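You operate a simulated robot arm through the tools that you are given. There is no shell and no other tool.

You run a simulated two-armed robot. Do the job below in one go: nothing can be reset, and whatever is moved stays where it is left.

JOB
Turn the back brake knob to 4. Turn the right spindle brake knob to 8. Take the grey felt pad from the small table and leave it in the red bin. Put the aluminium scrap on the top of the green bench away on the low shelf of the blue bench. Put the beige block on the deck of the middle decoiler. Press the turn counter button three times. Close the right sliding door. Push the third chest drawer from the top shut. Open the top chest drawer, put the steel bolt from the top of the blue chest in the inside of the top chest drawer and shut the drawer again. The order is free.

Only the result counts: the job must be done as asked and must still hold three seconds after the hand-in. Knocking over, shifting, dropping, spilling or breaking anything else fails it.

ROBOT AND FRAMES
Two 7-joint arms with fingered hands on one trunk, on a base that moves. Base frame: it is fixed to the floor where the robot stands at the start and does not move with it; the origin is under the middle of the robot, x ahead of it, y to its left, z up. Lengths are in m, angles in degrees, forces in N, time in s.
The left shoulder is at the start at [0.07, 0.132, 1.092], the right one opposite. Each reaches about 0.63 m from its shoulder. Places, roughly: aluminium scrap (5x4x3 cm) [1.4, 6.4, 0.9]; back brake knob [2.8, -1.1, 1.5]; beige block (4x4x4 cm) [3.6, 4.9, 0.9]; deck of the middle decoiler [0.1, 3.1, 0.4]; grey felt pad (10x4x3 cm) [2.6, -1.8, 0.8]; inside of the top chest drawer [6.2, 3.3, 0.7]; low shelf of the blue bench [0.1, 7.9, 0.2]; red bin (16x20x9 cm) [2.5, -1.6, 0.8]; right sliding door [5.4, 3.7, 0.7]; right spindle brake knob [3.1, -1.2, 0.8]; steel bolt (3x2x5 cm) [6.4, 3.1, 0.9]; third chest drawer [6.1, 3.1, 0.4]; top chest drawer [6.2, 3.2, 0.7]; turn counter button [4.5, 4.5, 0.9]. Payload 2.3 kg a hand.
The tool frame of a hand sits at the grasp point between the pads (the TCP): z along the fingers, y along the line on which they close. The tips reach 0.025 m beyond it. The gripper opens to 0.088 m; its body begins 0.029 m behind the TCP. The gripper is a hand of 3 fingers: y runs from the thumb to the fingers, the wrist lies at [-0.013, -0.097, -0.162] in the tool frame, and closing takes about 1.5 s.
Orientation is that of the tool frame in the base frame, as a unit quaternion [x, y, z, w]. With the fingers straight down and the wrist toward the robot, the tool's x, y and z point along [0, 1, 0], [1, 0, 0] and [0, 0, -1] of the base frame.

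CONTROLS
- The arms move only by the tool move_arm. It takes "left_steps", "right_steps" or both (then of equal length, played together; a hand with none holds still); each is a list of rows, each a list of 6 numbers: the turn, a rotation vector about the base's x, y, z in units of 4 degrees (1.0 is 4 degrees), then the shift along the base's x, y, z in units of 20 mm (1.0 is 20 mm). In form: [[ax, ay, az, dx, dy, dz], ...]. A call has 1 to 20 rows; each row shifts and turns the commanded pose from where the row before left it. "left_grip" and "right_grip" are, for a hand that has rows, the gripper command, from -1 (shut) to 1 (fully open), values between in proportion, set as the call begins (left out, the last holds). A call with a number of a shift or a turn outside -1 to 1 is refused whole. Each row takes 0.2 s and may step no farther than 0.05 m and 8.6 degrees from the row before; otherwise, or with a gripper value out of range, the whole call is refused. A pose out of reach is approached as far as the arm can. The call stops where the force on the tool passes 40 N (or 10 N more than at its start, if that is more) or the arm is blocked; 0.2 s more then pass. The fingers move at their own pace (about 0.108 m/s each) and stop on an object; they squeeze with about 34 N. The grip force told is the motor's: it shows also when the fingers shut on nothing. Time passes only in rows, and 0.2 s behind the last, so rows that do not move let the fingers close. It gives the time, the measured TCP pose, the force on the tool (base axes), the opening and the grip force at its end, in the units of the frame above (readings bear some noise), with the torque about the TCP (base axes, N m) and any sound that the robot's microphone picked up.
- Cameras (640 x 400 px; columns grow to the right, rows downward): "scene" is now at [0.1341, -0.0057, 1.401]; the picture's right is [-0.07, -1.00, 0.00], its down [-0.69, 0.04, -0.73] and it looks along [0.72, -0.05, -0.69] (base axes); focal length 260 px, centre (320, 200). "left" rides on the left gripper at [-0.058, -0.085, -0.099] in its tool frame; the picture's right is [-0.67, -0.35, 0.66], its down [0.69, -0.63, 0.37] and it looks along [0.29, 0.69, 0.66] (tool axes); focal length 261 px, centre (320, 200). "right" rides on the right gripper at [0.058, -0.085, -0.099] in its tool frame; the picture's right is [-0.67, 0.35, -0.66], its down [-0.69, -0.63, 0.37] and it looks along [-0.28, 0.69, 0.66] (tool axes); focal length 261 px, centre (320, 200).
- camera(camera): a new picture of that camera. The clock stands still meanwhile.
- raise_lower(by): slides the trunk up (or, below 0, down) by that many m; the arms and the scene camera ride with it, the base frame stays. It gives what a move gives, with no picture.
- steer(legs): drives the robot by 1 to 6 legs, each [ahead, left, turn to the left] in m, m and degrees, along the robot's own axes; the way and the turn of a leg run together, so that a leg with both is an arc; at most 1.5 m and 180 degrees a leg. The arms and the cameras ride along, it lands a little off, and it stops where it bumps. It gives what a move gives.
- move_fingers(index, middle, thumb_bend, thumb_turn, hand): sets how far each is bent, from 0 (flat) to 1 (curled in); at 0.3 the hand is open as for a grip, at 0.7 the pads meet at the TCP. One left out holds its place. A second passes; each finger stops where it meets its share of the squeeze, and holds until it gets a number again. A gripper value or a shape takes the hand back. It gives what a move gives, with no picture; readings hold the bend of each and the force on the fingers (four entries, about 0 where the hand has none), thumb and palm. thumb_turn goes from beside the hand (0) to across from the fingers (1), as for a grip.
- set_grasp(shape, hand): the hand has 3 fingers and takes this shape, open, in about a second: jaw (thumb against the fingers, like two jaws); tri (thumb and two fingers); tip (a fingertip pinch); poke (one finger out to press); point (the index stretched); flat (the hand flat); cup (the hand cupped); fist (a fist). The gripper value then closes the fingers along that shape, each until it touches; the sizes above hold for jaw. It gives what a move gives, with no picture.
- head_to(pan, tilt): turns the head with the scene camera to pan (to the left, within 86 degrees either way) and tilt (down, from -29 to 69), counted from straight ahead of the robot. It gives what a move gives.
- measure_at(camera, pixels): for up to 12 pixels [column, row] of the newest picture of that camera ("zoom" is the newest enlarged one), the place [x, y, z] in the base frame of the surface seen there, good to about 0.002 m. The clock stands still meanwhile.
- enlarge(camera, box): a new picture of the part [left, top, right, bottom] of that camera's present view, enlarged. The clock stands still meanwhile.
- job_done(): hands the job in; it is judged then, once.

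Leave the grippers open and the arms clear of the work at the hand-in unless told otherwise.

The tools are called after ">>>" as a command line: name --argument value ..., lists and objects as JSON in quotes. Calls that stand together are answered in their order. move_arm: Moves the arms, as the interface text tells. Its arguments: {"type":"object","properties":{"left_steps":{"type":"array","items":{"type":"array","items":{"type":"number"}}},"left_grip":{"type":"number"},"right_steps":{"type":"array","items":{"type":"array","items":{"type":"number"}}},"right_grip":{"type":"number"}},"required":[]} The other tools are called the same way: raise_lower (by) moves the trunk up or down; set_grasp (shape, hand) gives the hand a shape; move_fingers (index, middle, thumb_bend, thumb_turn, hand) moves the fingers one by one; steer (legs) drives the base; head_to (pan, tilt) turns the head that bears the scene camera; camera (camera) takes a picture; measure_at (camera, pixels) gives the place of the surface under pixels of a picture; enlarge (camera, box) takes an enlarged picture of a part of a camera's view; job_done () hands the job in.

At the start:

```text
time_s: 0.0
left_position: [0.3904, 0.1362, 1.1477]
left_tool_rot: [0.707, 0.707, -0.001, 0.0]
left_wrist_force: [-0.8, 0.1, 0.4]
left_torque: [0.01, -0.01, -0.02]
left_finger_gap: 0.0877
left_gripper_force: 0.1
left_shape: jaw
left_bend: [0.3, 0.3, 0.3, 0.98]
left_finger forces: [0.0, 0.1, 0.0, 0.0, 0.1, 0.0]
right_position: [0.4244, -0.1601, 1.1982]
right_tool_rot: [0.706, 0.708, 0.0, 0.0]
right_wrist_force: [0.2, -0.1, -0.7]
right_torque: [0.01, 0.01, 0.0]
right_finger_gap: 0.0878
right_gripper_force: 0.0
right_shape: jaw
right_bend: [0.3, 0.3, 0.3, 0.98]
right_finger forces: [0.0, 0.0, 0.0, 0.0, 0.0, 0.1]
trunk travel left (down, up): [-0.65, 0.19]
robot x, y, heading: [-0.0004, -0.0009, -0.0]
head pan, tilt (commanded): [-3.7, 43.4]
```

scene: 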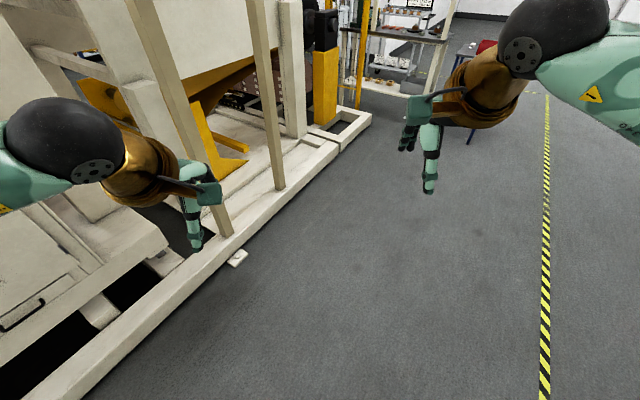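
right: 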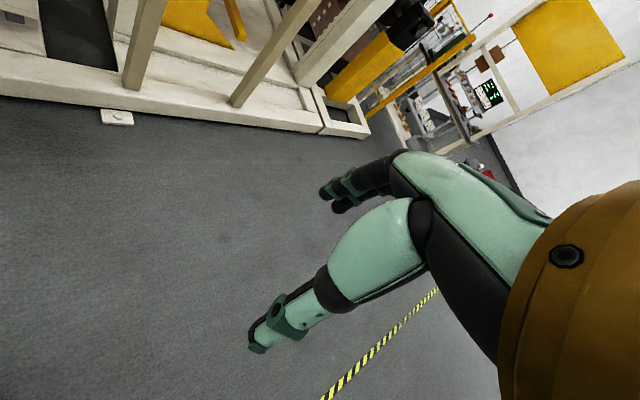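
left: 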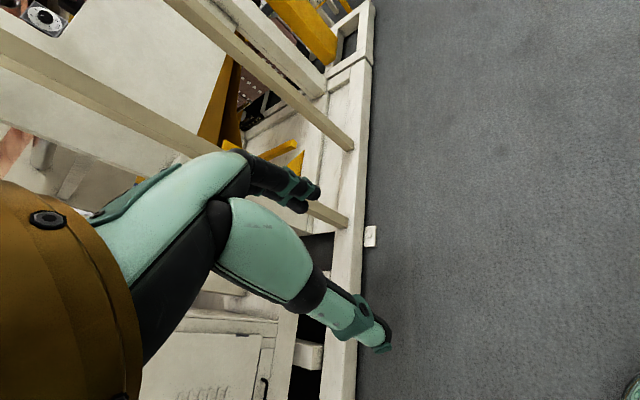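

I see a large machine frame on the left, and a table with red things in the far right. First I look around with the head to map the room.

>>> head_to --pan 0 --tilt 10

>>> camera --camera "scene"

>>> head_to --pan -60 --tilt 10

>>> camera --camera "scene"

>>> head_to --pan 70 --tilt 10

>>> camera --camera "scene"

```text
time_s: 1.0
left_position: [0.3921, 0.1352, 1.1473]
left_tool_rot: [0.707, 0.707, 0.0, 0.001]
left_wrist_force: [0.3, 0.5, -0.1]
left_torque: [-0.04, 0.02, -0.01]
left_finger_gap: 0.0879
left_gripper_force: 0.0
left_shape: jaw
left_bend: [0.3, 0.3, 0.3, 0.98]
left_finger forces: [0.1, 0.0, 0.0, 0.0, 0.0, 0.0]
right_position: [0.4251, -0.161, 1.1997]
right_tool_rot: [0.707, 0.707, 0.0, -0.001]
right_wrist_force: [-0.2, 0.1, 0.5]
right_torque: [-0.01, 0.0, 0.04]
right_finger_gap: 0.0879
right_gripper_force: 0.1
right_shape: jaw
right_bend: [0.3, 0.3, 0.3, 0.98]
right_finger forces: [0.1, 0.0, 0.0, 0.1, 0.1, 0.0]
trunk travel left (down, up): [-0.65, 0.19]
robot x, y, heading: [0.0011, -0.0017, 0.1]
head pan, tilt (commanded): [0.0, 10.0]
```

```text
taken
```

scene: 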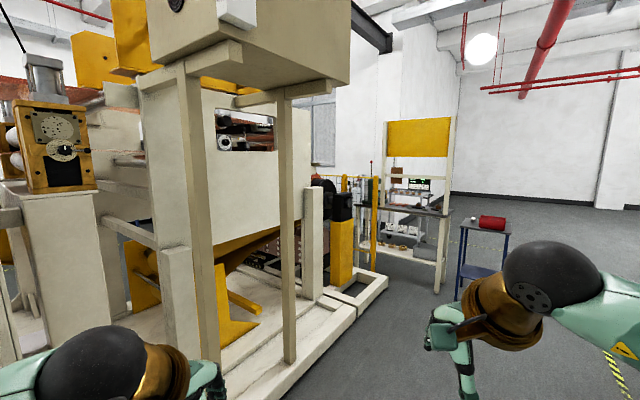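

```text
time_s: 2.3
left_position: [0.3913, 0.1362, 1.1482]
left_tool_rot: [0.707, 0.707, 0.0, 0.0]
left_wrist_force: [-0.3, 1.0, -0.9]
left_torque: [-0.01, 0.04, 0.01]
left_finger_gap: 0.0877
left_gripper_force: 0.1
left_shape: jaw
left_bend: [0.3, 0.3, 0.3, 0.98]
left_finger forces: [0.0, 0.0, 0.0, 0.1, 0.1, 0.0]
right_position: [0.425, -0.1603, 1.1997]
right_tool_rot: [0.707, 0.707, 0.0, 0.0]
right_wrist_force: [-0.2, -0.4, -0.8]
right_torque: [0.03, -0.01, 0.03]
right_finger_gap: 0.0876
right_gripper_force: 0.0
right_shape: jaw
right_bend: [0.3, 0.3, 0.3, 0.98]
right_finger forces: [0.1, 0.0, 0.0, 0.0, 0.0, 0.0]
trunk travel left (down, up): [-0.65, 0.19]
robot x, y, heading: [-0.002, 0.0008, -0.1]
head pan, tilt (commanded): [-60.0, 10.0]
```

```text
taken
```

scene: 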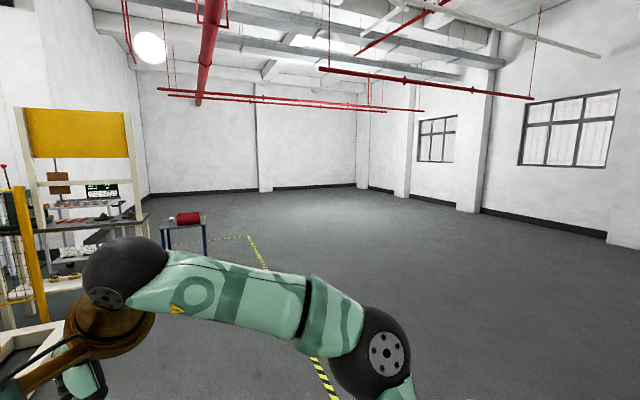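

```text
time_s: 4.4
left_position: [0.391, 0.1368, 1.1476]
left_tool_rot: [0.708, 0.707, 0.0, 0.001]
left_wrist_force: [1.1, -0.7, -0.5]
left_torque: [0.0, 0.01, 0.01]
left_finger_gap: 0.0876
left_gripper_force: 0.1
left_shape: jaw
left_bend: [0.3, 0.3, 0.3, 0.98]
left_finger forces: [0.0, 0.1, 0.1, 0.1, 0.0, 0.0]
right_position: [0.425, -0.1609, 1.1986]
right_tool_rot: [0.707, 0.707, -0.001, 0.0]
right_wrist_force: [0.7, 0.0, 0.0]
right_torque: [-0.03, -0.02, 0.03]
right_finger_gap: 0.0878
right_gripper_force: 0.0
right_shape: jaw
right_bend: [0.3, 0.3, 0.3, 0.98]
right_finger forces: [0.1, 0.1, 0.1, 0.0, 0.0, 0.1]
trunk travel left (down, up): [-0.65, 0.19]
robot x, y, heading: [-0.0014, -0.0023, 0.3]
head pan, tilt (commanded): [70.0, 10.0]
```

```text
taken
```

scene: 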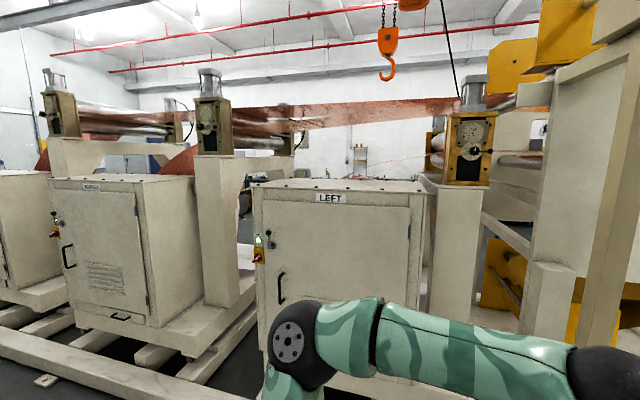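

I map the surroundings better: enlarge the area with the small table and the yellow-topped rack ahead to the right.

>>> head_to --pan -25 --tilt 15

>>> enlarge --camera "scene" --box '[100, 60, 420, 260]'

>>> camera --camera "scene"

```text
time_s: 6.1
left_position: [0.3908, 0.1368, 1.1469]
left_tool_rot: [0.708, 0.707, 0.0, 0.0]
left_wrist_force: [-0.9, 0.1, -0.9]
left_torque: [-0.02, -0.02, 0.0]
left_finger_gap: 0.0876
left_gripper_force: 0.0
left_shape: jaw
left_bend: [0.3, 0.3, 0.3, 0.98]
left_finger forces: [0.0, 0.0, 0.0, 0.0, 0.0, 0.0]
right_position: [0.4252, -0.1599, 1.1985]
right_tool_rot: [0.707, 0.707, 0.0, 0.001]
right_wrist_force: [-0.3, -0.6, 0.3]
right_torque: [-0.01, 0.01, 0.0]
right_finger_gap: 0.0874
right_gripper_force: 0.1
right_shape: jaw
right_bend: [0.3, 0.3, 0.3, 0.98]
right_finger forces: [0.1, 0.1, 0.0, 0.0, 0.1, 0.1]
trunk travel left (down, up): [-0.65, 0.19]
robot x, y, heading: [-0.003, 0.0017, 0.1]
head pan, tilt (commanded): [-25.0, 15.0]
```

```text
2.00 times, centred on (260, 160) of scene
```

zoom: 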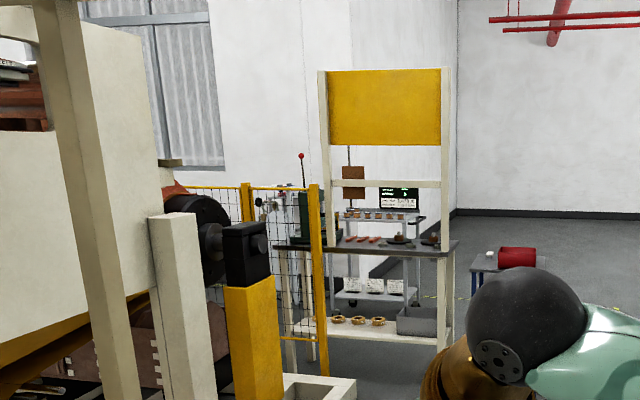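

```text
taken
```

scene: 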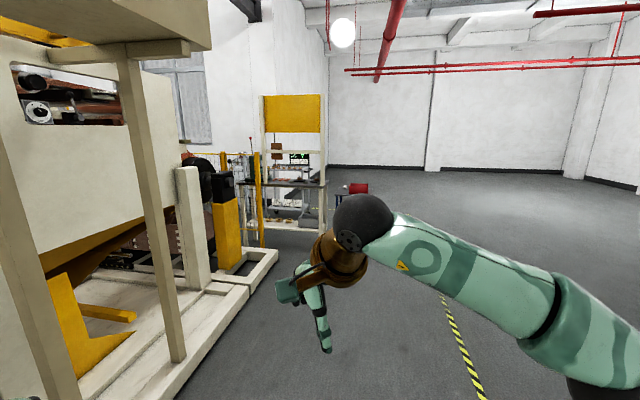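

I measure several points to get the layout: small table top, red item, rack, machine corner.

>>> measure_at --camera "scene" --pixels '[[357, 188], [342, 191], [290, 110], [275, 182], [300, 160], [228, 230], [180, 345], [270, 250], [200, 170], [222, 195], [250, 185], [420, 230]]'

>>> measure_at --camera "zoom" --pixels '[[490, 254], [487, 268], [520, 255], [260, 240], [315, 260], [300, 155], [450, 350], [262, 206], [345, 172], [400, 195], [325, 320], [280, 215]]'

```text
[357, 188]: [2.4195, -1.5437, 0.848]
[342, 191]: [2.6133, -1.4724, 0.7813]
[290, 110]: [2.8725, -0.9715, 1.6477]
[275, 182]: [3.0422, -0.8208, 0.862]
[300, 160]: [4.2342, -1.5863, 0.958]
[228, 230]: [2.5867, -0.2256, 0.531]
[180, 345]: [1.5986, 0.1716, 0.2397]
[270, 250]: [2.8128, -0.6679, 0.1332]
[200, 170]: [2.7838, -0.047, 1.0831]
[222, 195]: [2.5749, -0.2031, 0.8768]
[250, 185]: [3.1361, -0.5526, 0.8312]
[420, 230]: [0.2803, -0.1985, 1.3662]
```

```text
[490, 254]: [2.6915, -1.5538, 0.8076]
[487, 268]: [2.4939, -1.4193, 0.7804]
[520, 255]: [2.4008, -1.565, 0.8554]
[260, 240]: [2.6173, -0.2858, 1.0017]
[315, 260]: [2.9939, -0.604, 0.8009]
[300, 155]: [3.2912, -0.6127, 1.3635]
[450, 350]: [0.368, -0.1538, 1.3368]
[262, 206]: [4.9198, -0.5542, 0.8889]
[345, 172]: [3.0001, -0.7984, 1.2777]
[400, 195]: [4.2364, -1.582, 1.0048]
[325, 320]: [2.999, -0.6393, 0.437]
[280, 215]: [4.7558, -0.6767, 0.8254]
```

The table with the red bin is near (2.5, -1.55), the rack at x≈2.9. I drive ahead and to the right over the clear floor to get a closer look.

>>> steer --legs '[[0.9, -0.8, 0], [0.5, -0.4, 0]]'

>>> head_to --pan 0 --tilt 20

>>> camera --camera "scene"

```text
time_s: 15.4
left_position: [1.7743, -1.1223, 1.1472]
left_tool_rot: [0.724, 0.689, 0.0, 0.0]
left_wrist_force: [-0.2, 0.1, -0.3]
left_torque: [-0.01, 0.02, -0.01]
left_finger_gap: 0.088
left_gripper_force: 0.0
left_shape: jaw
left_bend: [0.3, 0.3, 0.3, 0.98]
left_finger forces: [0.0, 0.0, 0.0, 0.0, 0.1, 0.0]
right_position: [1.7918, -1.4196, 1.1989]
right_tool_rot: [0.725, 0.689, 0.001, 0.001]
right_wrist_force: [0.0, -0.8, 0.2]
right_torque: [0.0, -0.01, -0.02]
right_finger_gap: 0.0877
right_gripper_force: 0.0
right_shape: jaw
right_bend: [0.3, 0.3, 0.3, 0.98]
right_finger forces: [0.0, 0.0, 0.0, 0.1, 0.1, 0.1]
trunk travel left (down, up): [-0.65, 0.19]
robot x, y, heading: [1.3744, -1.2377, -2.7]
head pan, tilt (commanded): [-25.0, 15.0]
```

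```text
time_s: 16.3
left_position: [1.7749, -1.1228, 1.1479]
left_tool_rot: [0.725, 0.689, 0.0, 0.001]
left_wrist_force: [0.0, 0.3, -0.3]
left_torque: [0.01, 0.01, 0.01]
left_finger_gap: 0.0877
left_gripper_force: 0.1
left_shape: jaw
left_bend: [0.3, 0.3, 0.3, 0.98]
left_finger forces: [0.1, 0.0, 0.0, 0.1, 0.0, 0.0]
right_position: [1.7937, -1.4202, 1.2002]
right_tool_rot: [0.724, 0.69, 0.001, 0.0]
right_wrist_force: [0.8, 0.2, 0.3]
right_torque: [0.0, 0.01, 0.03]
right_finger_gap: 0.0879
right_gripper_force: 0.0
right_shape: jaw
right_bend: [0.3, 0.3, 0.3, 0.98]
right_finger forces: [0.1, 0.0, 0.0, 0.0, 0.1, 0.0]
trunk travel left (down, up): [-0.65, 0.19]
robot x, y, heading: [1.3791, -1.2405, -3.1]
head pan, tilt (commanded): [0.0, 20.0]
```

```text
taken
```

scene: 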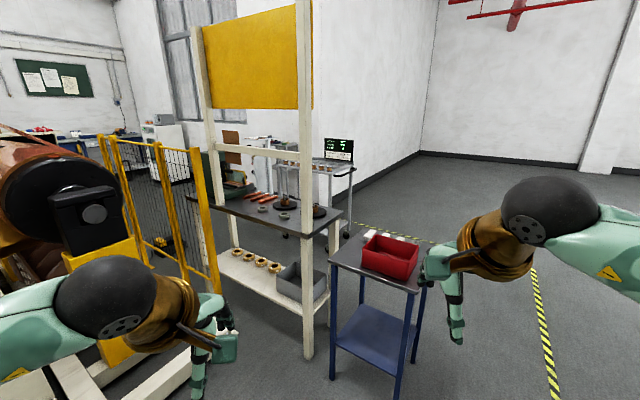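

I see the rack bench with small spindles on its top, and the small table with the red bin. I enlarge both.

>>> enlarge --camera "scene" --box '[180, 100, 360, 212]'

>>> enlarge --camera "scene" --box '[300, 200, 480, 312]'

>>> enlarge --camera "scene" --box '[180, 0, 360, 112]'

```text
3.56 times, centred on (270, 156) of scene
```

zoom: 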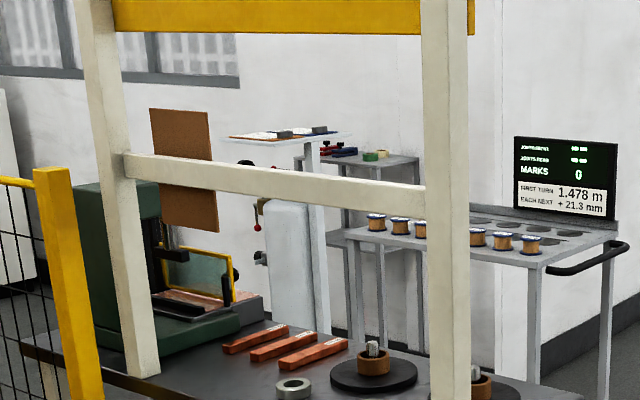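

```text
3.56 times, centred on (390, 256) of scene
```

zoom: 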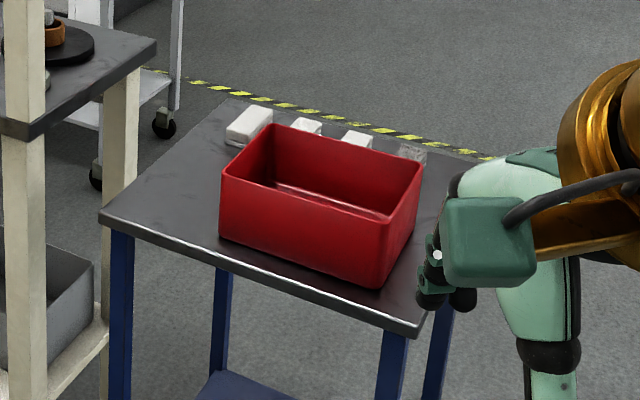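

```text
3.56 times, centred on (270, 56) of scene
```

zoom: 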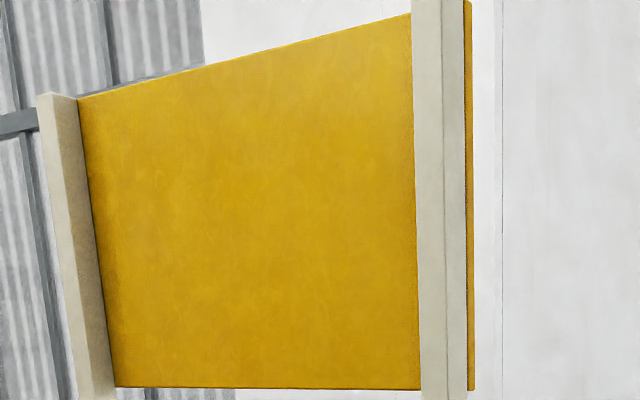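

The yellow panel shows its back here; its face (with the knobs) looks to the far (+x) side. I measure table corners, bench and cart positions.

>>> measure_at --camera "scene" --pixels '[[331, 262], [413, 292], [363, 229], [430, 240], [345, 180], [341, 207], [303, 330], [207, 190], [318, 165], [345, 230], [285, 215], [320, 215]]'

>>> head_to --pan -30 --tilt 35

>>> camera --camera "scene"

```text
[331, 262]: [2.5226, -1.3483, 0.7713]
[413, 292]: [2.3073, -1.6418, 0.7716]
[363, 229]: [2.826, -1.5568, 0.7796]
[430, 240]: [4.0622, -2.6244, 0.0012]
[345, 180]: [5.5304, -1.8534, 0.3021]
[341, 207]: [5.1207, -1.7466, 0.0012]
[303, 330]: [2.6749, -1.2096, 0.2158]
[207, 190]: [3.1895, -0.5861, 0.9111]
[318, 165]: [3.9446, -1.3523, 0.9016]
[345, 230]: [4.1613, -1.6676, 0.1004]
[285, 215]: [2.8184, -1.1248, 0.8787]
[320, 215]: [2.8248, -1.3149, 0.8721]
```

```text
time_s: 17.3
left_position: [1.7747, -1.1219, 1.1473]
left_tool_rot: [0.724, 0.69, 0.0, 0.001]
left_wrist_force: [0.1, -0.4, 0.1]
left_torque: [0.0, 0.0, -0.01]
left_finger_gap: 0.0879
left_gripper_force: 0.0
left_shape: jaw
left_bend: [0.3, 0.3, 0.3, 0.98]
left_finger forces: [0.0, 0.1, 0.0, 0.0, 0.1, 0.0]
right_position: [1.792, -1.4194, 1.1992]
right_tool_rot: [0.725, 0.689, 0.0, 0.001]
right_wrist_force: [-0.5, -0.4, -0.1]
right_torque: [-0.02, -0.02, 0.0]
right_finger_gap: 0.0876
right_gripper_force: 0.1
right_shape: jaw
right_bend: [0.3, 0.3, 0.3, 0.98]
right_finger forces: [0.0, 0.0, 0.0, 0.1, 0.0, 0.1]
trunk travel left (down, up): [-0.65, 0.19]
robot x, y, heading: [1.3763, -1.2383, -2.8]
head pan, tilt (commanded): [-30.0, 35.0]
```

```text
taken
```

scene: 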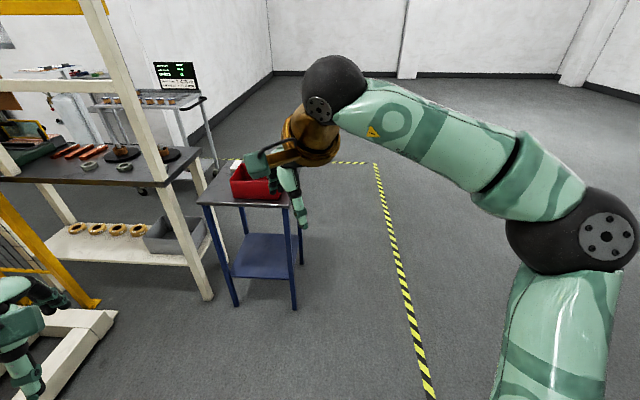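

The small table is rotated with the bin at its front; the pad lies behind the bin. I drive around to the open floor on the table's right side and turn to face it.

>>> steer --legs '[[0.3, -1.3, 0], [1.2, -0.1, 0], [0, 0, 95]]'

>>> head_to --pan 0 --tilt 20

>>> camera --camera "scene"

```text
time_s: 33.6
left_position: [2.6174, -2.3417, 1.1481]
left_tool_rot: [-0.012, 1.0, 0.0, 0.0]
left_wrist_force: [0.1, -1.1, -0.4]
left_torque: [-0.03, 0.03, -0.01]
left_finger_gap: 0.0878
left_gripper_force: 0.2
left_shape: jaw
left_bend: [0.3, 0.3, 0.3, 0.98]
left_finger forces: [0.0, 0.0, 0.0, 0.1, 0.0, 0.1]
right_position: [2.9131, -2.3018, 1.1979]
right_tool_rot: [-0.012, 1.0, 0.0, -0.001]
right_wrist_force: [0.5, 0.2, 0.4]
right_torque: [0.04, -0.03, -0.01]
right_finger_gap: 0.0875
right_gripper_force: 0.1
right_shape: jaw
right_bend: [0.3, 0.3, 0.3, 0.98]
right_finger forces: [0.0, 0.1, 0.1, 0.0, 0.0, 0.0]
trunk travel left (down, up): [-0.65, 0.19]
robot x, y, heading: [2.7656, -2.73, 91.4]
head pan, tilt (commanded): [-30.0, 35.0]
```

```text
time_s: 34.5
left_position: [2.6172, -2.3424, 1.1475]
left_tool_rot: [-0.011, 1.0, 0.001, -0.001]
left_wrist_force: [0.3, -0.6, -0.2]
left_torque: [0.02, 0.01, -0.01]
left_finger_gap: 0.0881
left_gripper_force: 0.1
left_shape: jaw
left_bend: [0.3, 0.3, 0.3, 0.98]
left_finger forces: [0.0, 0.0, 0.1, 0.0, 0.1, 0.0]
right_position: [2.9141, -2.3028, 1.2001]
right_tool_rot: [-0.012, 1.0, 0.0, -0.001]
right_wrist_force: [0.4, -0.4, 0.0]
right_torque: [0.04, -0.01, -0.01]
right_finger_gap: 0.0876
right_gripper_force: 0.1
right_shape: jaw
right_bend: [0.3, 0.3, 0.3, 0.98]
right_finger forces: [0.0, 0.0, 0.0, 0.0, 0.1, 0.1]
trunk travel left (down, up): [-0.65, 0.19]
robot x, y, heading: [2.7661, -2.731, 91.5]
head pan, tilt (commanded): [0.0, 20.0]
```

```text
taken
```

scene: 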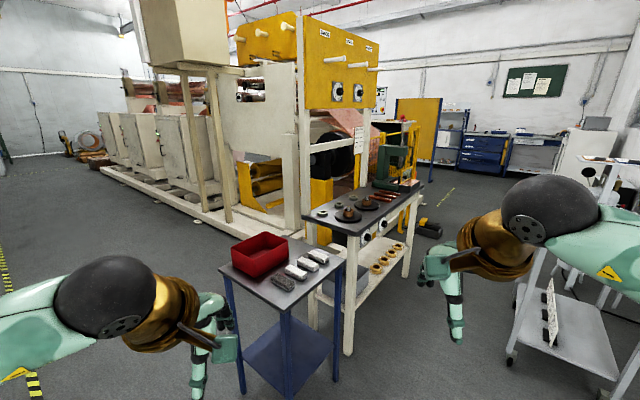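

Now the panel face shows two knobs near (338,92) and (358,92), and the bench apron two near (366,237) and (384,226). I enlarge.

>>> enlarge --camera "scene" --box '[290, 10, 410, 110]'

>>> enlarge --camera "scene" --box '[300, 180, 440, 280]'

>>> enlarge --camera "scene" --box '[215, 220, 355, 310]'

>>> measure_at --camera "scene" --pixels '[[338, 92], [358, 92], [366, 237], [384, 226], [284, 283], [297, 271], [308, 264], [319, 256], [262, 250], [290, 312], [220, 263], [343, 260]]'

```text
4.00 times, centred on (350, 60) of scene
```

zoom: 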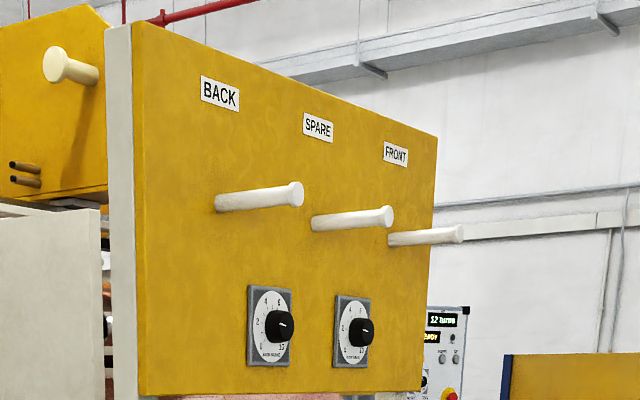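

```text
4.00 times, centred on (370, 230) of scene
```

zoom: 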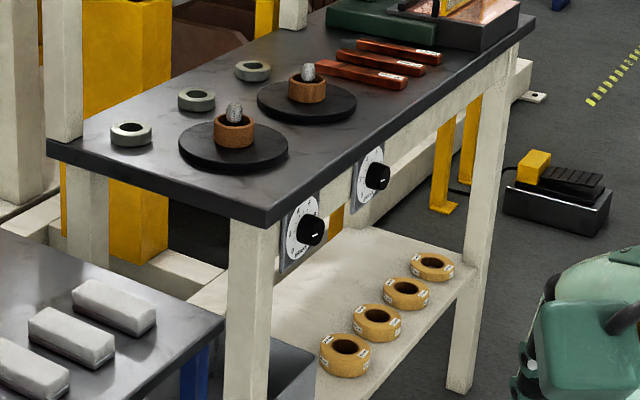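

```text
4.44 times, centred on (285, 265) of scene
```

zoom: 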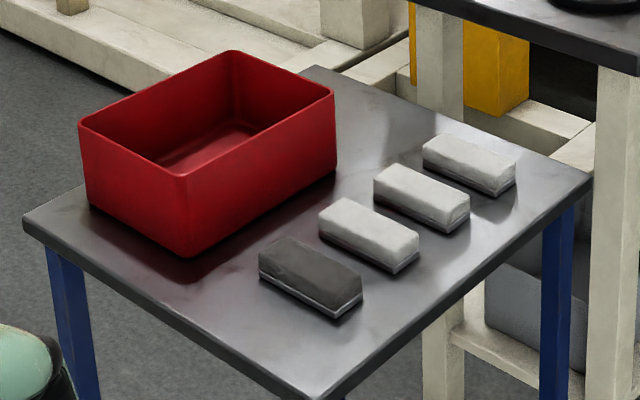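

```text
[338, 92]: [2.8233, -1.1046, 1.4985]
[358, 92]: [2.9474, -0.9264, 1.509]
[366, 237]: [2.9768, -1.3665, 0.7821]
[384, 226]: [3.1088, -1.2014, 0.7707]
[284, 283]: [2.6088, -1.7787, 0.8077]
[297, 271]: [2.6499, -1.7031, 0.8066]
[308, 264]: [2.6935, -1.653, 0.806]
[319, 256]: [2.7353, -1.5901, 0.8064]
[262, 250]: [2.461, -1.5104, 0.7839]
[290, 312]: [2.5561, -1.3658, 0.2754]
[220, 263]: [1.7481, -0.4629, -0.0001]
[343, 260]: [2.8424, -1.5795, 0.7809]
```

The knob dials read 0–10; the grey pad is the darkest block, at (284,283), position (2.609,-1.779). The bench and table are rotated about 35°. I drive to the table's near side and face along its row of pads (heading ≈56°).

>>> steer --legs '[[0.1, 0.5, 0], [0.42, 0.0, 0], [0, 0, -35.5]]'

>>> head_to --pan 0 --tilt 45

>>> camera --camera "scene"

```text
time_s: 41.3
left_position: [2.3655, -1.8136, 1.1469]
left_tool_rot: [0.291, 0.957, 0.0, -0.001]
left_wrist_force: [-0.3, -0.6, 0.5]
left_torque: [0.01, 0.01, -0.02]
left_finger_gap: 0.0878
left_gripper_force: 0.1
left_shape: jaw
left_bend: [0.3, 0.3, 0.3, 0.98]
left_finger forces: [0.0, 0.0, 0.0, 0.0, 0.1, 0.0]
right_position: [2.6308, -1.9528, 1.1992]
right_tool_rot: [0.291, 0.957, 0.001, 0.0]
right_wrist_force: [-0.3, -0.2, 0.8]
right_torque: [-0.02, 0.0, -0.02]
right_finger_gap: 0.0877
right_gripper_force: 0.0
right_shape: jaw
right_bend: [0.3, 0.3, 0.3, 0.98]
right_finger forces: [0.0, 0.0, 0.0, 0.0, 0.0, 0.0]
trunk travel left (down, up): [-0.65, 0.19]
robot x, y, heading: [2.2604, -2.2146, 56.0]
head pan, tilt (commanded): [0.0, 20.0]
```

```text
time_s: 42.2
left_position: [2.3656, -1.8151, 1.1468]
left_tool_rot: [0.29, 0.957, 0.0, 0.0]
left_wrist_force: [-0.2, 0.2, 0.2]
left_torque: [-0.01, 0.0, 0.01]
left_finger_gap: 0.0878
left_gripper_force: 0.0
left_shape: jaw
left_bend: [0.3, 0.3, 0.3, 0.98]
left_finger forces: [0.1, 0.1, 0.1, 0.1, 0.0, 0.0]
right_position: [2.6302, -1.9516, 1.1988]
right_tool_rot: [0.29, 0.957, 0.001, -0.001]
right_wrist_force: [-0.1, -1.0, 0.0]
right_torque: [0.0, 0.01, -0.01]
right_finger_gap: 0.0874
right_gripper_force: 0.0
right_shape: jaw
right_bend: [0.3, 0.3, 0.3, 0.98]
right_finger forces: [0.1, 0.0, 0.0, 0.0, 0.1, 0.1]
trunk travel left (down, up): [-0.65, 0.19]
robot x, y, heading: [2.2612, -2.2157, 56.2]
head pan, tilt (commanded): [0.0, 45.0]
```

```text
taken
```

scene: 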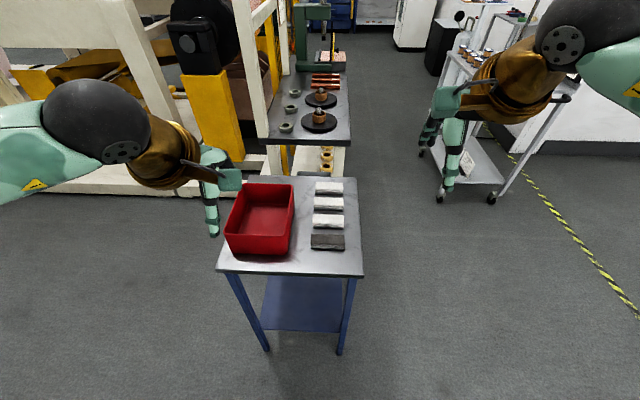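

The grey pad is at (328,241). I enlarge and measure its outline.

>>> enlarge --camera "scene" --box '[210, 165, 370, 285]'

>>> measure_at --camera "scene" --pixels '[[312, 236], [344, 236], [328, 238], [328, 245], [328, 230], [328, 222], [262, 187], [228, 240], [286, 240], [294, 190], [262, 222], [362, 275]]'

```text
3.33 times, centred on (290, 225) of scene
```

zoom: 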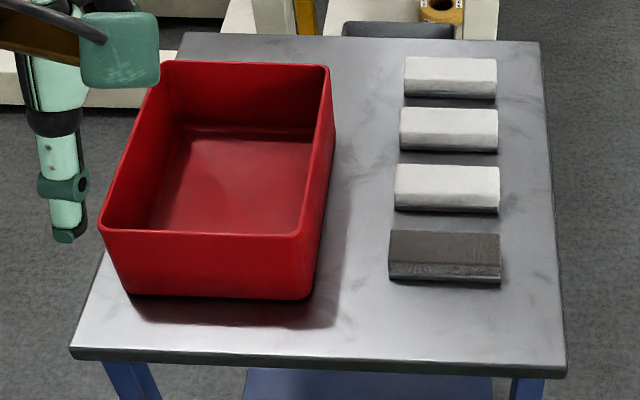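

```text
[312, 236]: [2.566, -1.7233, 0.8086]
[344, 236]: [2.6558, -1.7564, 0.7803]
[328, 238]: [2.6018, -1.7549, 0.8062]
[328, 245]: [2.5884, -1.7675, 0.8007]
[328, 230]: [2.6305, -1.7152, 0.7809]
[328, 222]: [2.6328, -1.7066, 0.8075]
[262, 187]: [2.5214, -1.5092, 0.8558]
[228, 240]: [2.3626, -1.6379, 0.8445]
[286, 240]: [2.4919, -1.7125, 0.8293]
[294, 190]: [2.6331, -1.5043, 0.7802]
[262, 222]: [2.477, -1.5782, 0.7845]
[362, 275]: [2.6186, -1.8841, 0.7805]
```

I measure the pad corners in the enlarged view.

>>> measure_at --camera "zoom" --pixels '[[393, 235], [495, 235], [445, 235], [445, 260], [393, 262], [495, 262], [445, 212], [445, 195], [445, 280], [445, 225], [110, 225], [298, 230]]'

```text
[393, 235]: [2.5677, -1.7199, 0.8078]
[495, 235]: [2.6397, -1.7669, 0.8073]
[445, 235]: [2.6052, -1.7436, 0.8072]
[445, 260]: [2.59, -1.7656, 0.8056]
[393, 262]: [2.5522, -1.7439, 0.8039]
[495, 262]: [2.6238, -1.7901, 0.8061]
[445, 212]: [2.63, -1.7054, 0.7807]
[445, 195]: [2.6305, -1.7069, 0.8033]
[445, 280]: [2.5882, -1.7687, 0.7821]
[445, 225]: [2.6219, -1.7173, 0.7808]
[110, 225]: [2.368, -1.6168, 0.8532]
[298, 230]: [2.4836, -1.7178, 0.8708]
```

Pad centre is about (2.596,-1.755), top z 0.807, table 0.780, with ~4 cm gap to the next pad. I drive 0.12 m closer so the left arm can comfortably reach pad and bin.

>>> steer --legs '[[0.12, 0.0, 0]]'

>>> camera --camera "scene"

```text
time_s: 43.5
left_position: [2.4299, -1.7178, 1.1483]
left_tool_rot: [0.291, 0.957, 0.001, 0.0]
left_wrist_force: [1.4, -0.9, 0.4]
left_torque: [0.01, 0.0, -0.01]
left_finger_gap: 0.0879
left_gripper_force: 0.0
left_shape: jaw
left_bend: [0.3, 0.3, 0.3, 0.98]
left_finger forces: [0.0, 0.0, 0.0, 0.1, 0.0, 0.0]
right_position: [2.6948, -1.8555, 1.1995]
right_tool_rot: [0.291, 0.957, 0.002, 0.0]
right_wrist_force: [-0.7, 0.4, 0.4]
right_torque: [0.01, 0.01, 0.0]
right_finger_gap: 0.0878
right_gripper_force: 0.1
right_shape: jaw
right_bend: [0.3, 0.3, 0.3, 0.98]
right_finger forces: [0.0, 0.0, 0.0, 0.1, 0.0, 0.0]
trunk travel left (down, up): [-0.65, 0.19]
robot x, y, heading: [2.3215, -2.1162, 56.2]
head pan, tilt (commanded): [0.0, 45.0]
```

```text
taken
```

scene: 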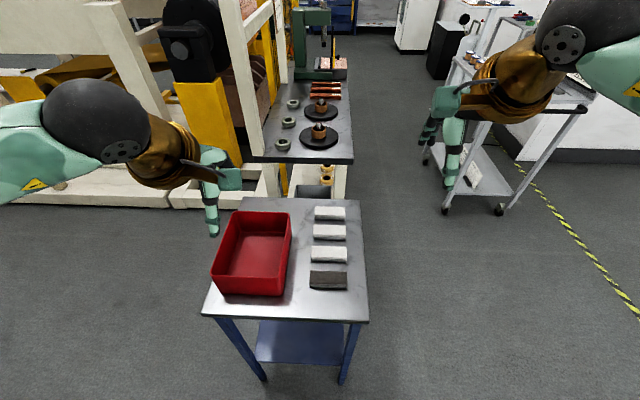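

Aligned well. I move the left hand over the grey pad, partly closed, while moving the right hand aside.

>>> move_arm --left_steps '[[0, 0, 0, 0.91, -0.22, -0.5], [0, 0, 0, 0.91, -0.22, -1], [0, 0, 0, 0.91, -0.22, -1], [0, 0, 0, 0.91, -0.22, -1], [0, 0, 0, 0.91, -0.22, -1], [0, 0, 0, 0.91, -0.22, -1], [0, 0, 0, 0.91, -0.22, -1], [0, 0, 0, 0.91, -0.22, -1], [0, 0, 0, 0.91, -0.22, -1], [0, 0, 0, 0, 0, -1], [0, 0, 0, 0, 0, -1], [0, 0, 0, 0, 0, -1], [0, 0, 0, 0, 0, -1], [0, 0, 0, 0, 0, 0]]' --right_steps '[[0, 0, 0, 0.5, -0.35, 0], [0, 0, 0, 0.5, -0.35, 0], [0, 0, 0, 0.5, -0.35, 0], [0, 0, 0, 0.5, -0.35, 0], [0, 0, 0, 0.5, -0.35, 0], [0, 0, 0, 0.5, -0.35, 0], [0, 0, 0, 0.5, -0.35, 0], [0, 0, 0, 0.5, -0.35, 0], [0, 0, 0, 0.5, -0.35, 0], [0, 0, 0, 0.5, -0.35, 0], [0, 0, 0, 0, 0, 0], [0, 0, 0, 0, 0, 0], [0, 0, 0, 0, 0, 0], [0, 0, 0, 0, 0, 0]]' --left_grip 0.4

>>> camera --camera "scene"

>>> camera --camera "left"

```text
time_s: 46.5
left_position: [2.5942, -1.7546, 0.8969]
left_tool_rot: [0.291, 0.957, 0.0, 0.0]
left_wrist_force: [-0.5, -0.2, 0.4]
left_torque: [0.02, 0.02, 0.01]
left_finger_gap: 0.0618
left_gripper_force: 0.0
left_shape: jaw
left_bend: [0.27, 0.37, 0.58, 0.99]
left_finger forces: [0.1, 0.0, 0.0, 0.1, 0.1, 0.0]
right_position: [2.7963, -1.924, 1.1994]
right_tool_rot: [0.291, 0.957, 0.0, -0.001]
right_wrist_force: [-0.2, 0.3, 0.4]
right_torque: [0.01, 0.0, -0.03]
right_finger_gap: 0.0878
right_gripper_force: 0.0
right_shape: jaw
right_bend: [0.3, 0.3, 0.3, 0.98]
right_finger forces: [0.0, 0.0, 0.0, 0.1, 0.1, 0.0]
trunk travel left (down, up): [-0.65, 0.19]
robot x, y, heading: [2.3287, -2.1214, 56.0]
head pan, tilt (commanded): [0.0, 45.0]
```

```text
taken
```

scene: 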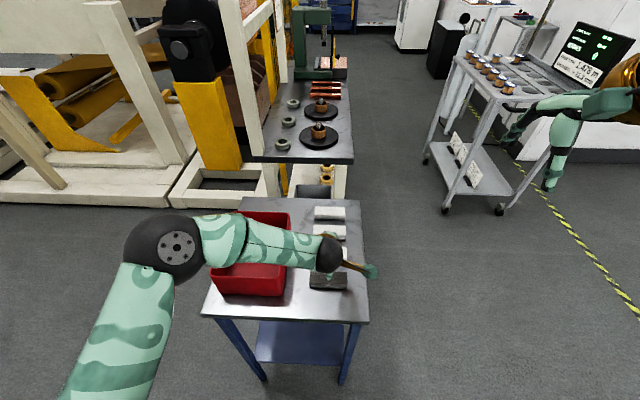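

```text
taken
```

left: 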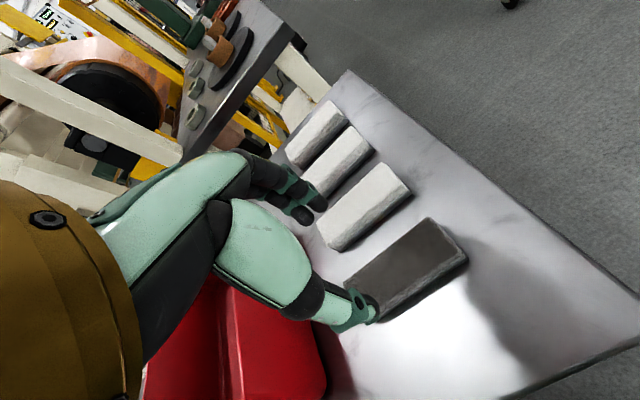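

The pad is centred below the fingers. I lower to z≈0.809.

>>> move_arm --left_steps '[[0, 0, 0, 0, -0.1, -1], [0, 0, 0, 0, 0, -1], [0, 0, 0, 0, 0, -1], [0, 0, 0, 0, 0, -1], [0, 0, 0, 0, 0, -0.4], [0, 0, 0, 0, 0, 0]]'

>>> camera --camera "left"

```text
time_s: 47.9
left_position: [2.5961, -1.7594, 0.8091]
left_tool_rot: [0.291, 0.957, 0.0, 0.0]
left_wrist_force: [-0.4, -0.9, -0.6]
left_torque: [-0.02, -0.01, -0.01]
left_finger_gap: 0.0618
left_gripper_force: 0.0
left_shape: jaw
left_bend: [0.27, 0.37, 0.58, 0.99]
left_finger forces: [0.0, 0.1, 0.0, 0.0, 0.1, 0.0]
right_position: [2.7966, -1.9244, 1.1982]
right_tool_rot: [0.291, 0.957, 0.0, -0.001]
right_wrist_force: [-0.6, 0.2, 0.2]
right_torque: [0.01, 0.02, 0.01]
right_finger_gap: 0.0877
right_gripper_force: 0.0
right_shape: jaw
right_bend: [0.3, 0.3, 0.3, 0.98]
right_finger forces: [0.0, 0.1, 0.1, 0.0, 0.0, 0.0]
trunk travel left (down, up): [-0.65, 0.19]
robot x, y, heading: [2.3256, -2.1162, 56.3]
head pan, tilt (commanded): [0.0, 45.0]
```

```text
taken
```

left: 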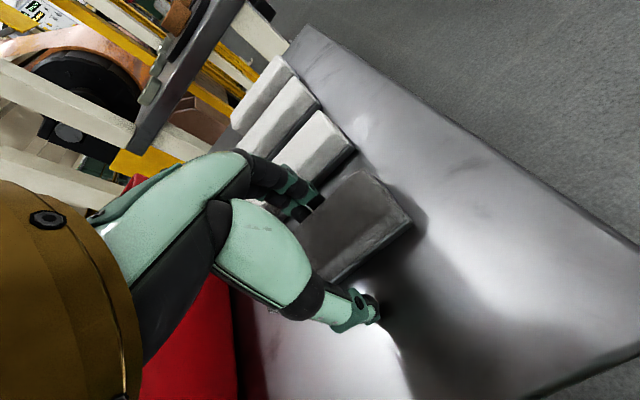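

Fingers straddle the pad with clearance. I close the grip.

>>> move_arm --left_steps '[[0, 0, 0, 0, 0, 0], [0, 0, 0, 0, 0, 0], [0, 0, 0, 0, 0, 0], [0, 0, 0, 0, 0, 0], [0, 0, 0, 0, 0, 0], [0, 0, 0, 0, 0, 0], [0, 0, 0, 0, 0, 0], [0, 0, 0, 0, 0, 0]]' --left_grip -1

>>> camera --camera "left"

```text
time_s: 49.6
left_position: [2.5956, -1.7582, 0.809]
left_tool_rot: [0.29, 0.957, 0.0, 0.001]
left_wrist_force: [0.5, 0.3, 0.3]
left_torque: [-0.01, 0.01, -0.02]
left_finger_gap: 0.03
left_gripper_force: 33.7
left_shape: jaw
left_bend: [0.74, 0.52, 0.73, 1.0]
left_finger forces: [20.0, 10.8, 0.0, 0.0, 30.7, 0.0]
right_position: [2.797, -1.9241, 1.1979]
right_tool_rot: [0.292, 0.957, 0.001, 0.0]
right_wrist_force: [0.2, 0.2, -0.9]
right_torque: [0.04, -0.02, -0.03]
right_finger_gap: 0.0878
right_gripper_force: 0.2
right_shape: jaw
right_bend: [0.3, 0.3, 0.3, 0.98]
right_finger forces: [0.0, 0.1, 0.0, 0.0, 0.1, 0.1]
trunk travel left (down, up): [-0.65, 0.19]
robot x, y, heading: [2.3268, -2.1169, 56.3]
head pan, tilt (commanded): [0.0, 45.0]
```

```text
taken
```

left: 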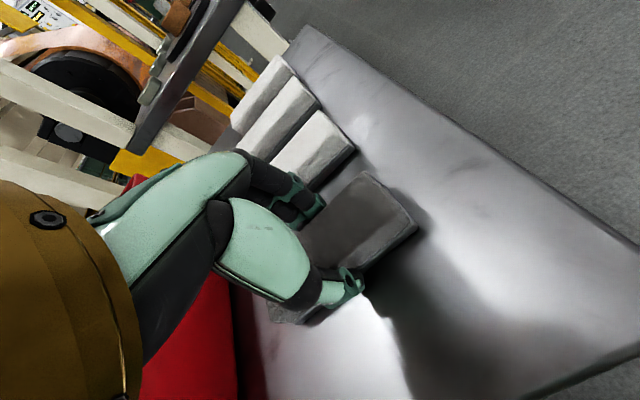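

Pad held (gap 0.030, 34 N). I lift it and carry it over the red bin's middle.

>>> move_arm --left_steps '[[0, 0, 0, 0, 0, 1], [0, 0, 0, 0, 0, 1], [0, 0, 0, 0, 0, 1], [0, 0, 0, 0, 0, 1], [0, 0, 0, 0, 0, 1], [0, 0, 0, 0, 0, 1], [0, 0, 0, 0, 0, 1], [0, 0, 0, -0.538, 0.946, 0], [0, 0, 0, -0.538, 0.946, 0], [0, 0, 0, -0.538, 0.946, 0], [0, 0, 0, -0.538, 0.946, 0], [0, 0, 0, -0.538, 0.946, 0], [0, 0, 0, -0.538, 0.946, 0], [0, 0, 0, -0.538, 0.946, 0], [0, 0, 0, -0.538, 0.946, 0], [0, 0, 0, -0.538, 0.946, 0], [0, 0, 0, -0.538, 0.946, 0], [0, 0, 0, 0, 0, 0]]'

>>> camera --camera "scene"

>>> camera --camera "left"

```text
time_s: 53.5
left_position: [2.4869, -1.5683, 0.9494]
left_tool_rot: [0.29, 0.957, 0.0, 0.0]
left_wrist_force: [-0.7, -0.3, -0.3]
left_torque: [0.0, -0.01, 0.0]
left_finger_gap: 0.0299
left_gripper_force: 34.0
left_shape: jaw
left_bend: [0.74, 0.52, 0.73, 1.0]
left_finger forces: [20.0, 10.7, 0.0, 0.0, 30.7, 0.0]
right_position: [2.7958, -1.9247, 1.1999]
right_tool_rot: [0.291, 0.957, 0.001, -0.001]
right_wrist_force: [0.5, -0.1, 0.6]
right_torque: [0.05, 0.0, 0.0]
right_finger_gap: 0.0879
right_gripper_force: 0.1
right_shape: jaw
right_bend: [0.3, 0.3, 0.3, 0.98]
right_finger forces: [0.0, 0.0, 0.0, 0.0, 0.0, 0.0]
trunk travel left (down, up): [-0.65, 0.19]
robot x, y, heading: [2.3255, -2.1173, 55.9]
head pan, tilt (commanded): [0.0, 45.0]
```

```text
taken
```

scene: 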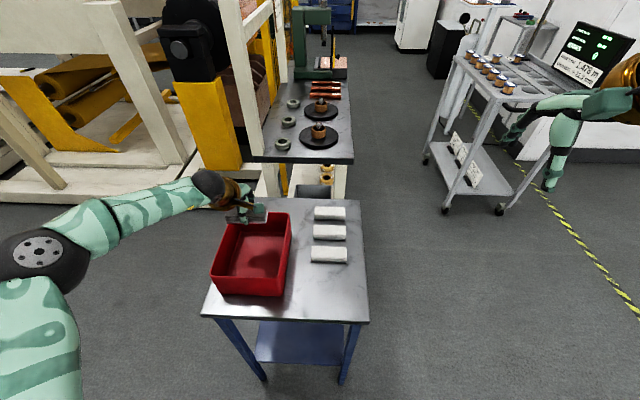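

```text
taken
```

left: 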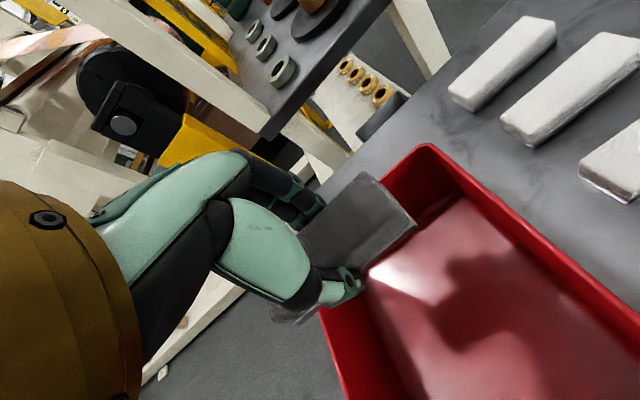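

The pad seems near the bin's far-left part. I measure the rim corners to correct before lowering.

>>> enlarge --camera "scene" --box '[190, 180, 310, 310]'

>>> measure_at --camera "scene" --pixels '[[290, 214], [282, 278], [216, 275], [288, 240], [222, 250], [250, 277], [250, 250], [284, 250], [268, 214], [262, 230]]'

```text
3.08 times, centred on (250, 245) of scene
```

zoom: 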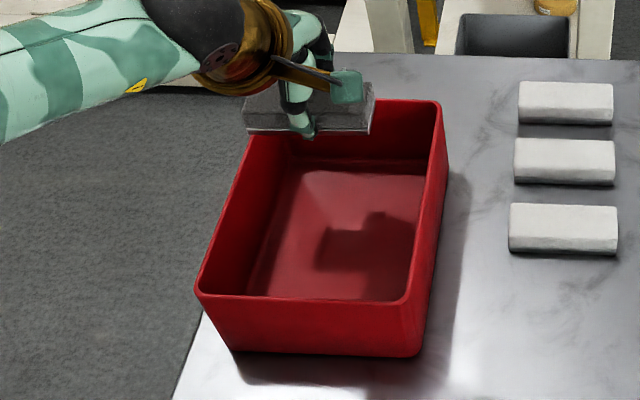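

```text
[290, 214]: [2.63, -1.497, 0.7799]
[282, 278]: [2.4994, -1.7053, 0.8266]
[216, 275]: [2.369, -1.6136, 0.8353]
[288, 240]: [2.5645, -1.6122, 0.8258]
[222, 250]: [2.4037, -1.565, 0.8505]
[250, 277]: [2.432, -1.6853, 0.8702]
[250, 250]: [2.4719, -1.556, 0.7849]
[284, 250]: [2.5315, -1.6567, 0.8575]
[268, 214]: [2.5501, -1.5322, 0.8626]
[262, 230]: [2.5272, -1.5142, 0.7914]
```

The bin centre is ≈(2.476,-1.594); the pad is inside its outline. I shift 5 mm right and lower to z≈0.825.

>>> move_arm --left_steps '[[0, 0, 0, 0.25, -0.15, -0.5], [0, 0, 0, 0, 0, -1], [0, 0, 0, 0, 0, -1], [0, 0, 0, 0, 0, -1], [0, 0, 0, 0, 0, -1], [0, 0, 0, 0, 0, -1], [0, 0, 0, 0, 0, -0.6], [0, 0, 0, 0, 0, 0]]'

>>> camera --camera "left"

>>> enlarge --camera "scene" --box '[190, 180, 310, 310]'

```text
time_s: 55.2
left_position: [2.4914, -1.57, 0.8271]
left_tool_rot: [0.291, 0.957, 0.0, 0.0]
left_wrist_force: [-0.1, -0.4, -0.7]
left_torque: [0.0, 0.03, 0.01]
left_finger_gap: 0.0301
left_gripper_force: 33.7
left_shape: jaw
left_bend: [0.74, 0.52, 0.73, 1.0]
left_finger forces: [20.1, 10.7, 0.1, 0.1, 30.7, 0.1]
right_position: [2.7963, -1.9246, 1.2007]
right_tool_rot: [0.291, 0.957, 0.0, -0.001]
right_wrist_force: [-0.8, 0.1, -0.1]
right_torque: [-0.02, -0.01, 0.0]
right_finger_gap: 0.0877
right_gripper_force: 0.2
right_shape: jaw
right_bend: [0.3, 0.3, 0.3, 0.98]
right_finger forces: [0.1, 0.0, 0.0, 0.0, 0.1, 0.0]
trunk travel left (down, up): [-0.65, 0.19]
robot x, y, heading: [2.3277, -2.1167, 56.1]
head pan, tilt (commanded): [0.0, 45.0]
```

```text
taken
```

left: 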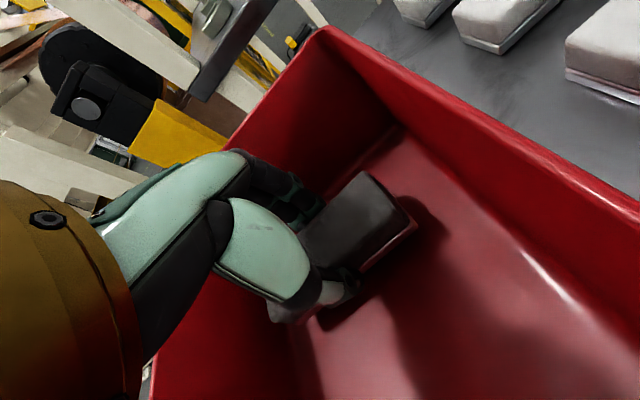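

```text
3.08 times, centred on (250, 245) of scene
```

zoom: 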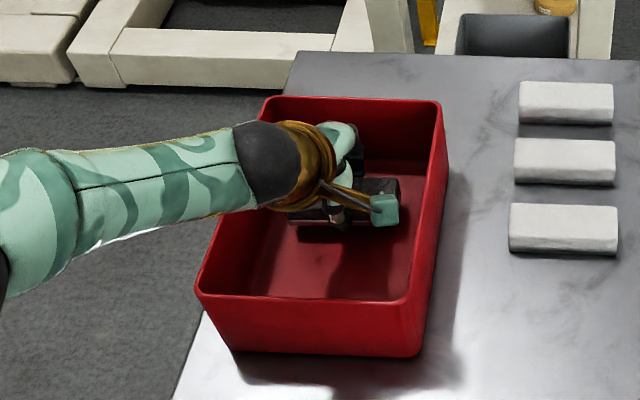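

The pad is inside the bin just above its floor. I lower ~8 mm more and open partly (0.4) to release.

>>> move_arm --left_steps '[[0, 0, 0, 0, 0, -0.45], [0, 0, 0, 0, 0, 0]]'

>>> move_arm --left_steps '[[0, 0, 0, 0, 0, 0], [0, 0, 0, 0, 0, 0], [0, 0, 0, 0, 0, 0], [0, 0, 0, 0, 0, 0], [0, 0, 0, 0, 0, 0]]' --left_grip 0.4

>>> camera --camera "left"

```text
time_s: 55.9
left_position: [2.4916, -1.572, 0.8179]
left_tool_rot: [0.291, 0.957, 0.0, 0.0]
left_wrist_force: [0.1, 0.4, -1.4]
left_torque: [0.01, 0.01, -0.01]
left_finger_gap: 0.0301
left_gripper_force: 33.5
left_shape: jaw
left_bend: [0.74, 0.52, 0.73, 1.0]
left_finger forces: [20.0, 10.7, 0.0, 0.0, 30.6, 0.0]
right_position: [2.7971, -1.9232, 1.1994]
right_tool_rot: [0.291, 0.957, 0.001, -0.001]
right_wrist_force: [0.1, 0.8, 0.1]
right_torque: [-0.02, 0.01, 0.0]
right_finger_gap: 0.0876
right_gripper_force: 0.1
right_shape: jaw
right_bend: [0.3, 0.3, 0.3, 0.98]
right_finger forces: [0.0, 0.0, 0.0, 0.0, 0.0, 0.1]
trunk travel left (down, up): [-0.65, 0.19]
robot x, y, heading: [2.3283, -2.1188, 56.3]
head pan, tilt (commanded): [0.0, 45.0]
```

```text
time_s: 57.0
left_position: [2.4912, -1.572, 0.8183]
left_tool_rot: [0.291, 0.957, 0.0, 0.001]
left_wrist_force: [0.9, 0.1, -0.1]
left_torque: [-0.04, 0.0, -0.02]
left_finger_gap: 0.0614
left_gripper_force: 0.1
left_shape: jaw
left_bend: [0.28, 0.37, 0.58, 0.99]
left_finger forces: [0.0, 0.0, 0.0, 0.1, 0.0, 0.0]
right_position: [2.7969, -1.9241, 1.1994]
right_tool_rot: [0.29, 0.957, 0.0, -0.001]
right_wrist_force: [0.1, 1.1, -0.4]
right_torque: [0.02, 0.01, 0.0]
right_finger_gap: 0.0881
right_gripper_force: 0.1
right_shape: jaw
right_bend: [0.3, 0.3, 0.3, 0.98]
right_finger forces: [0.0, 0.0, 0.0, 0.0, 0.0, 0.0]
trunk travel left (down, up): [-0.65, 0.19]
robot x, y, heading: [2.3292, -2.1187, 56.1]
head pan, tilt (commanded): [0.0, 45.0]
```

```text
taken
```

left: 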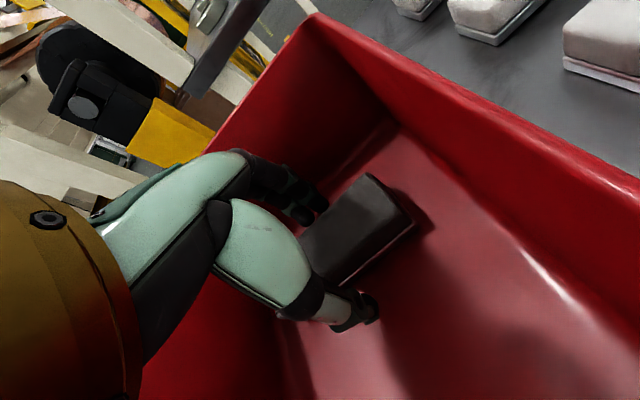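

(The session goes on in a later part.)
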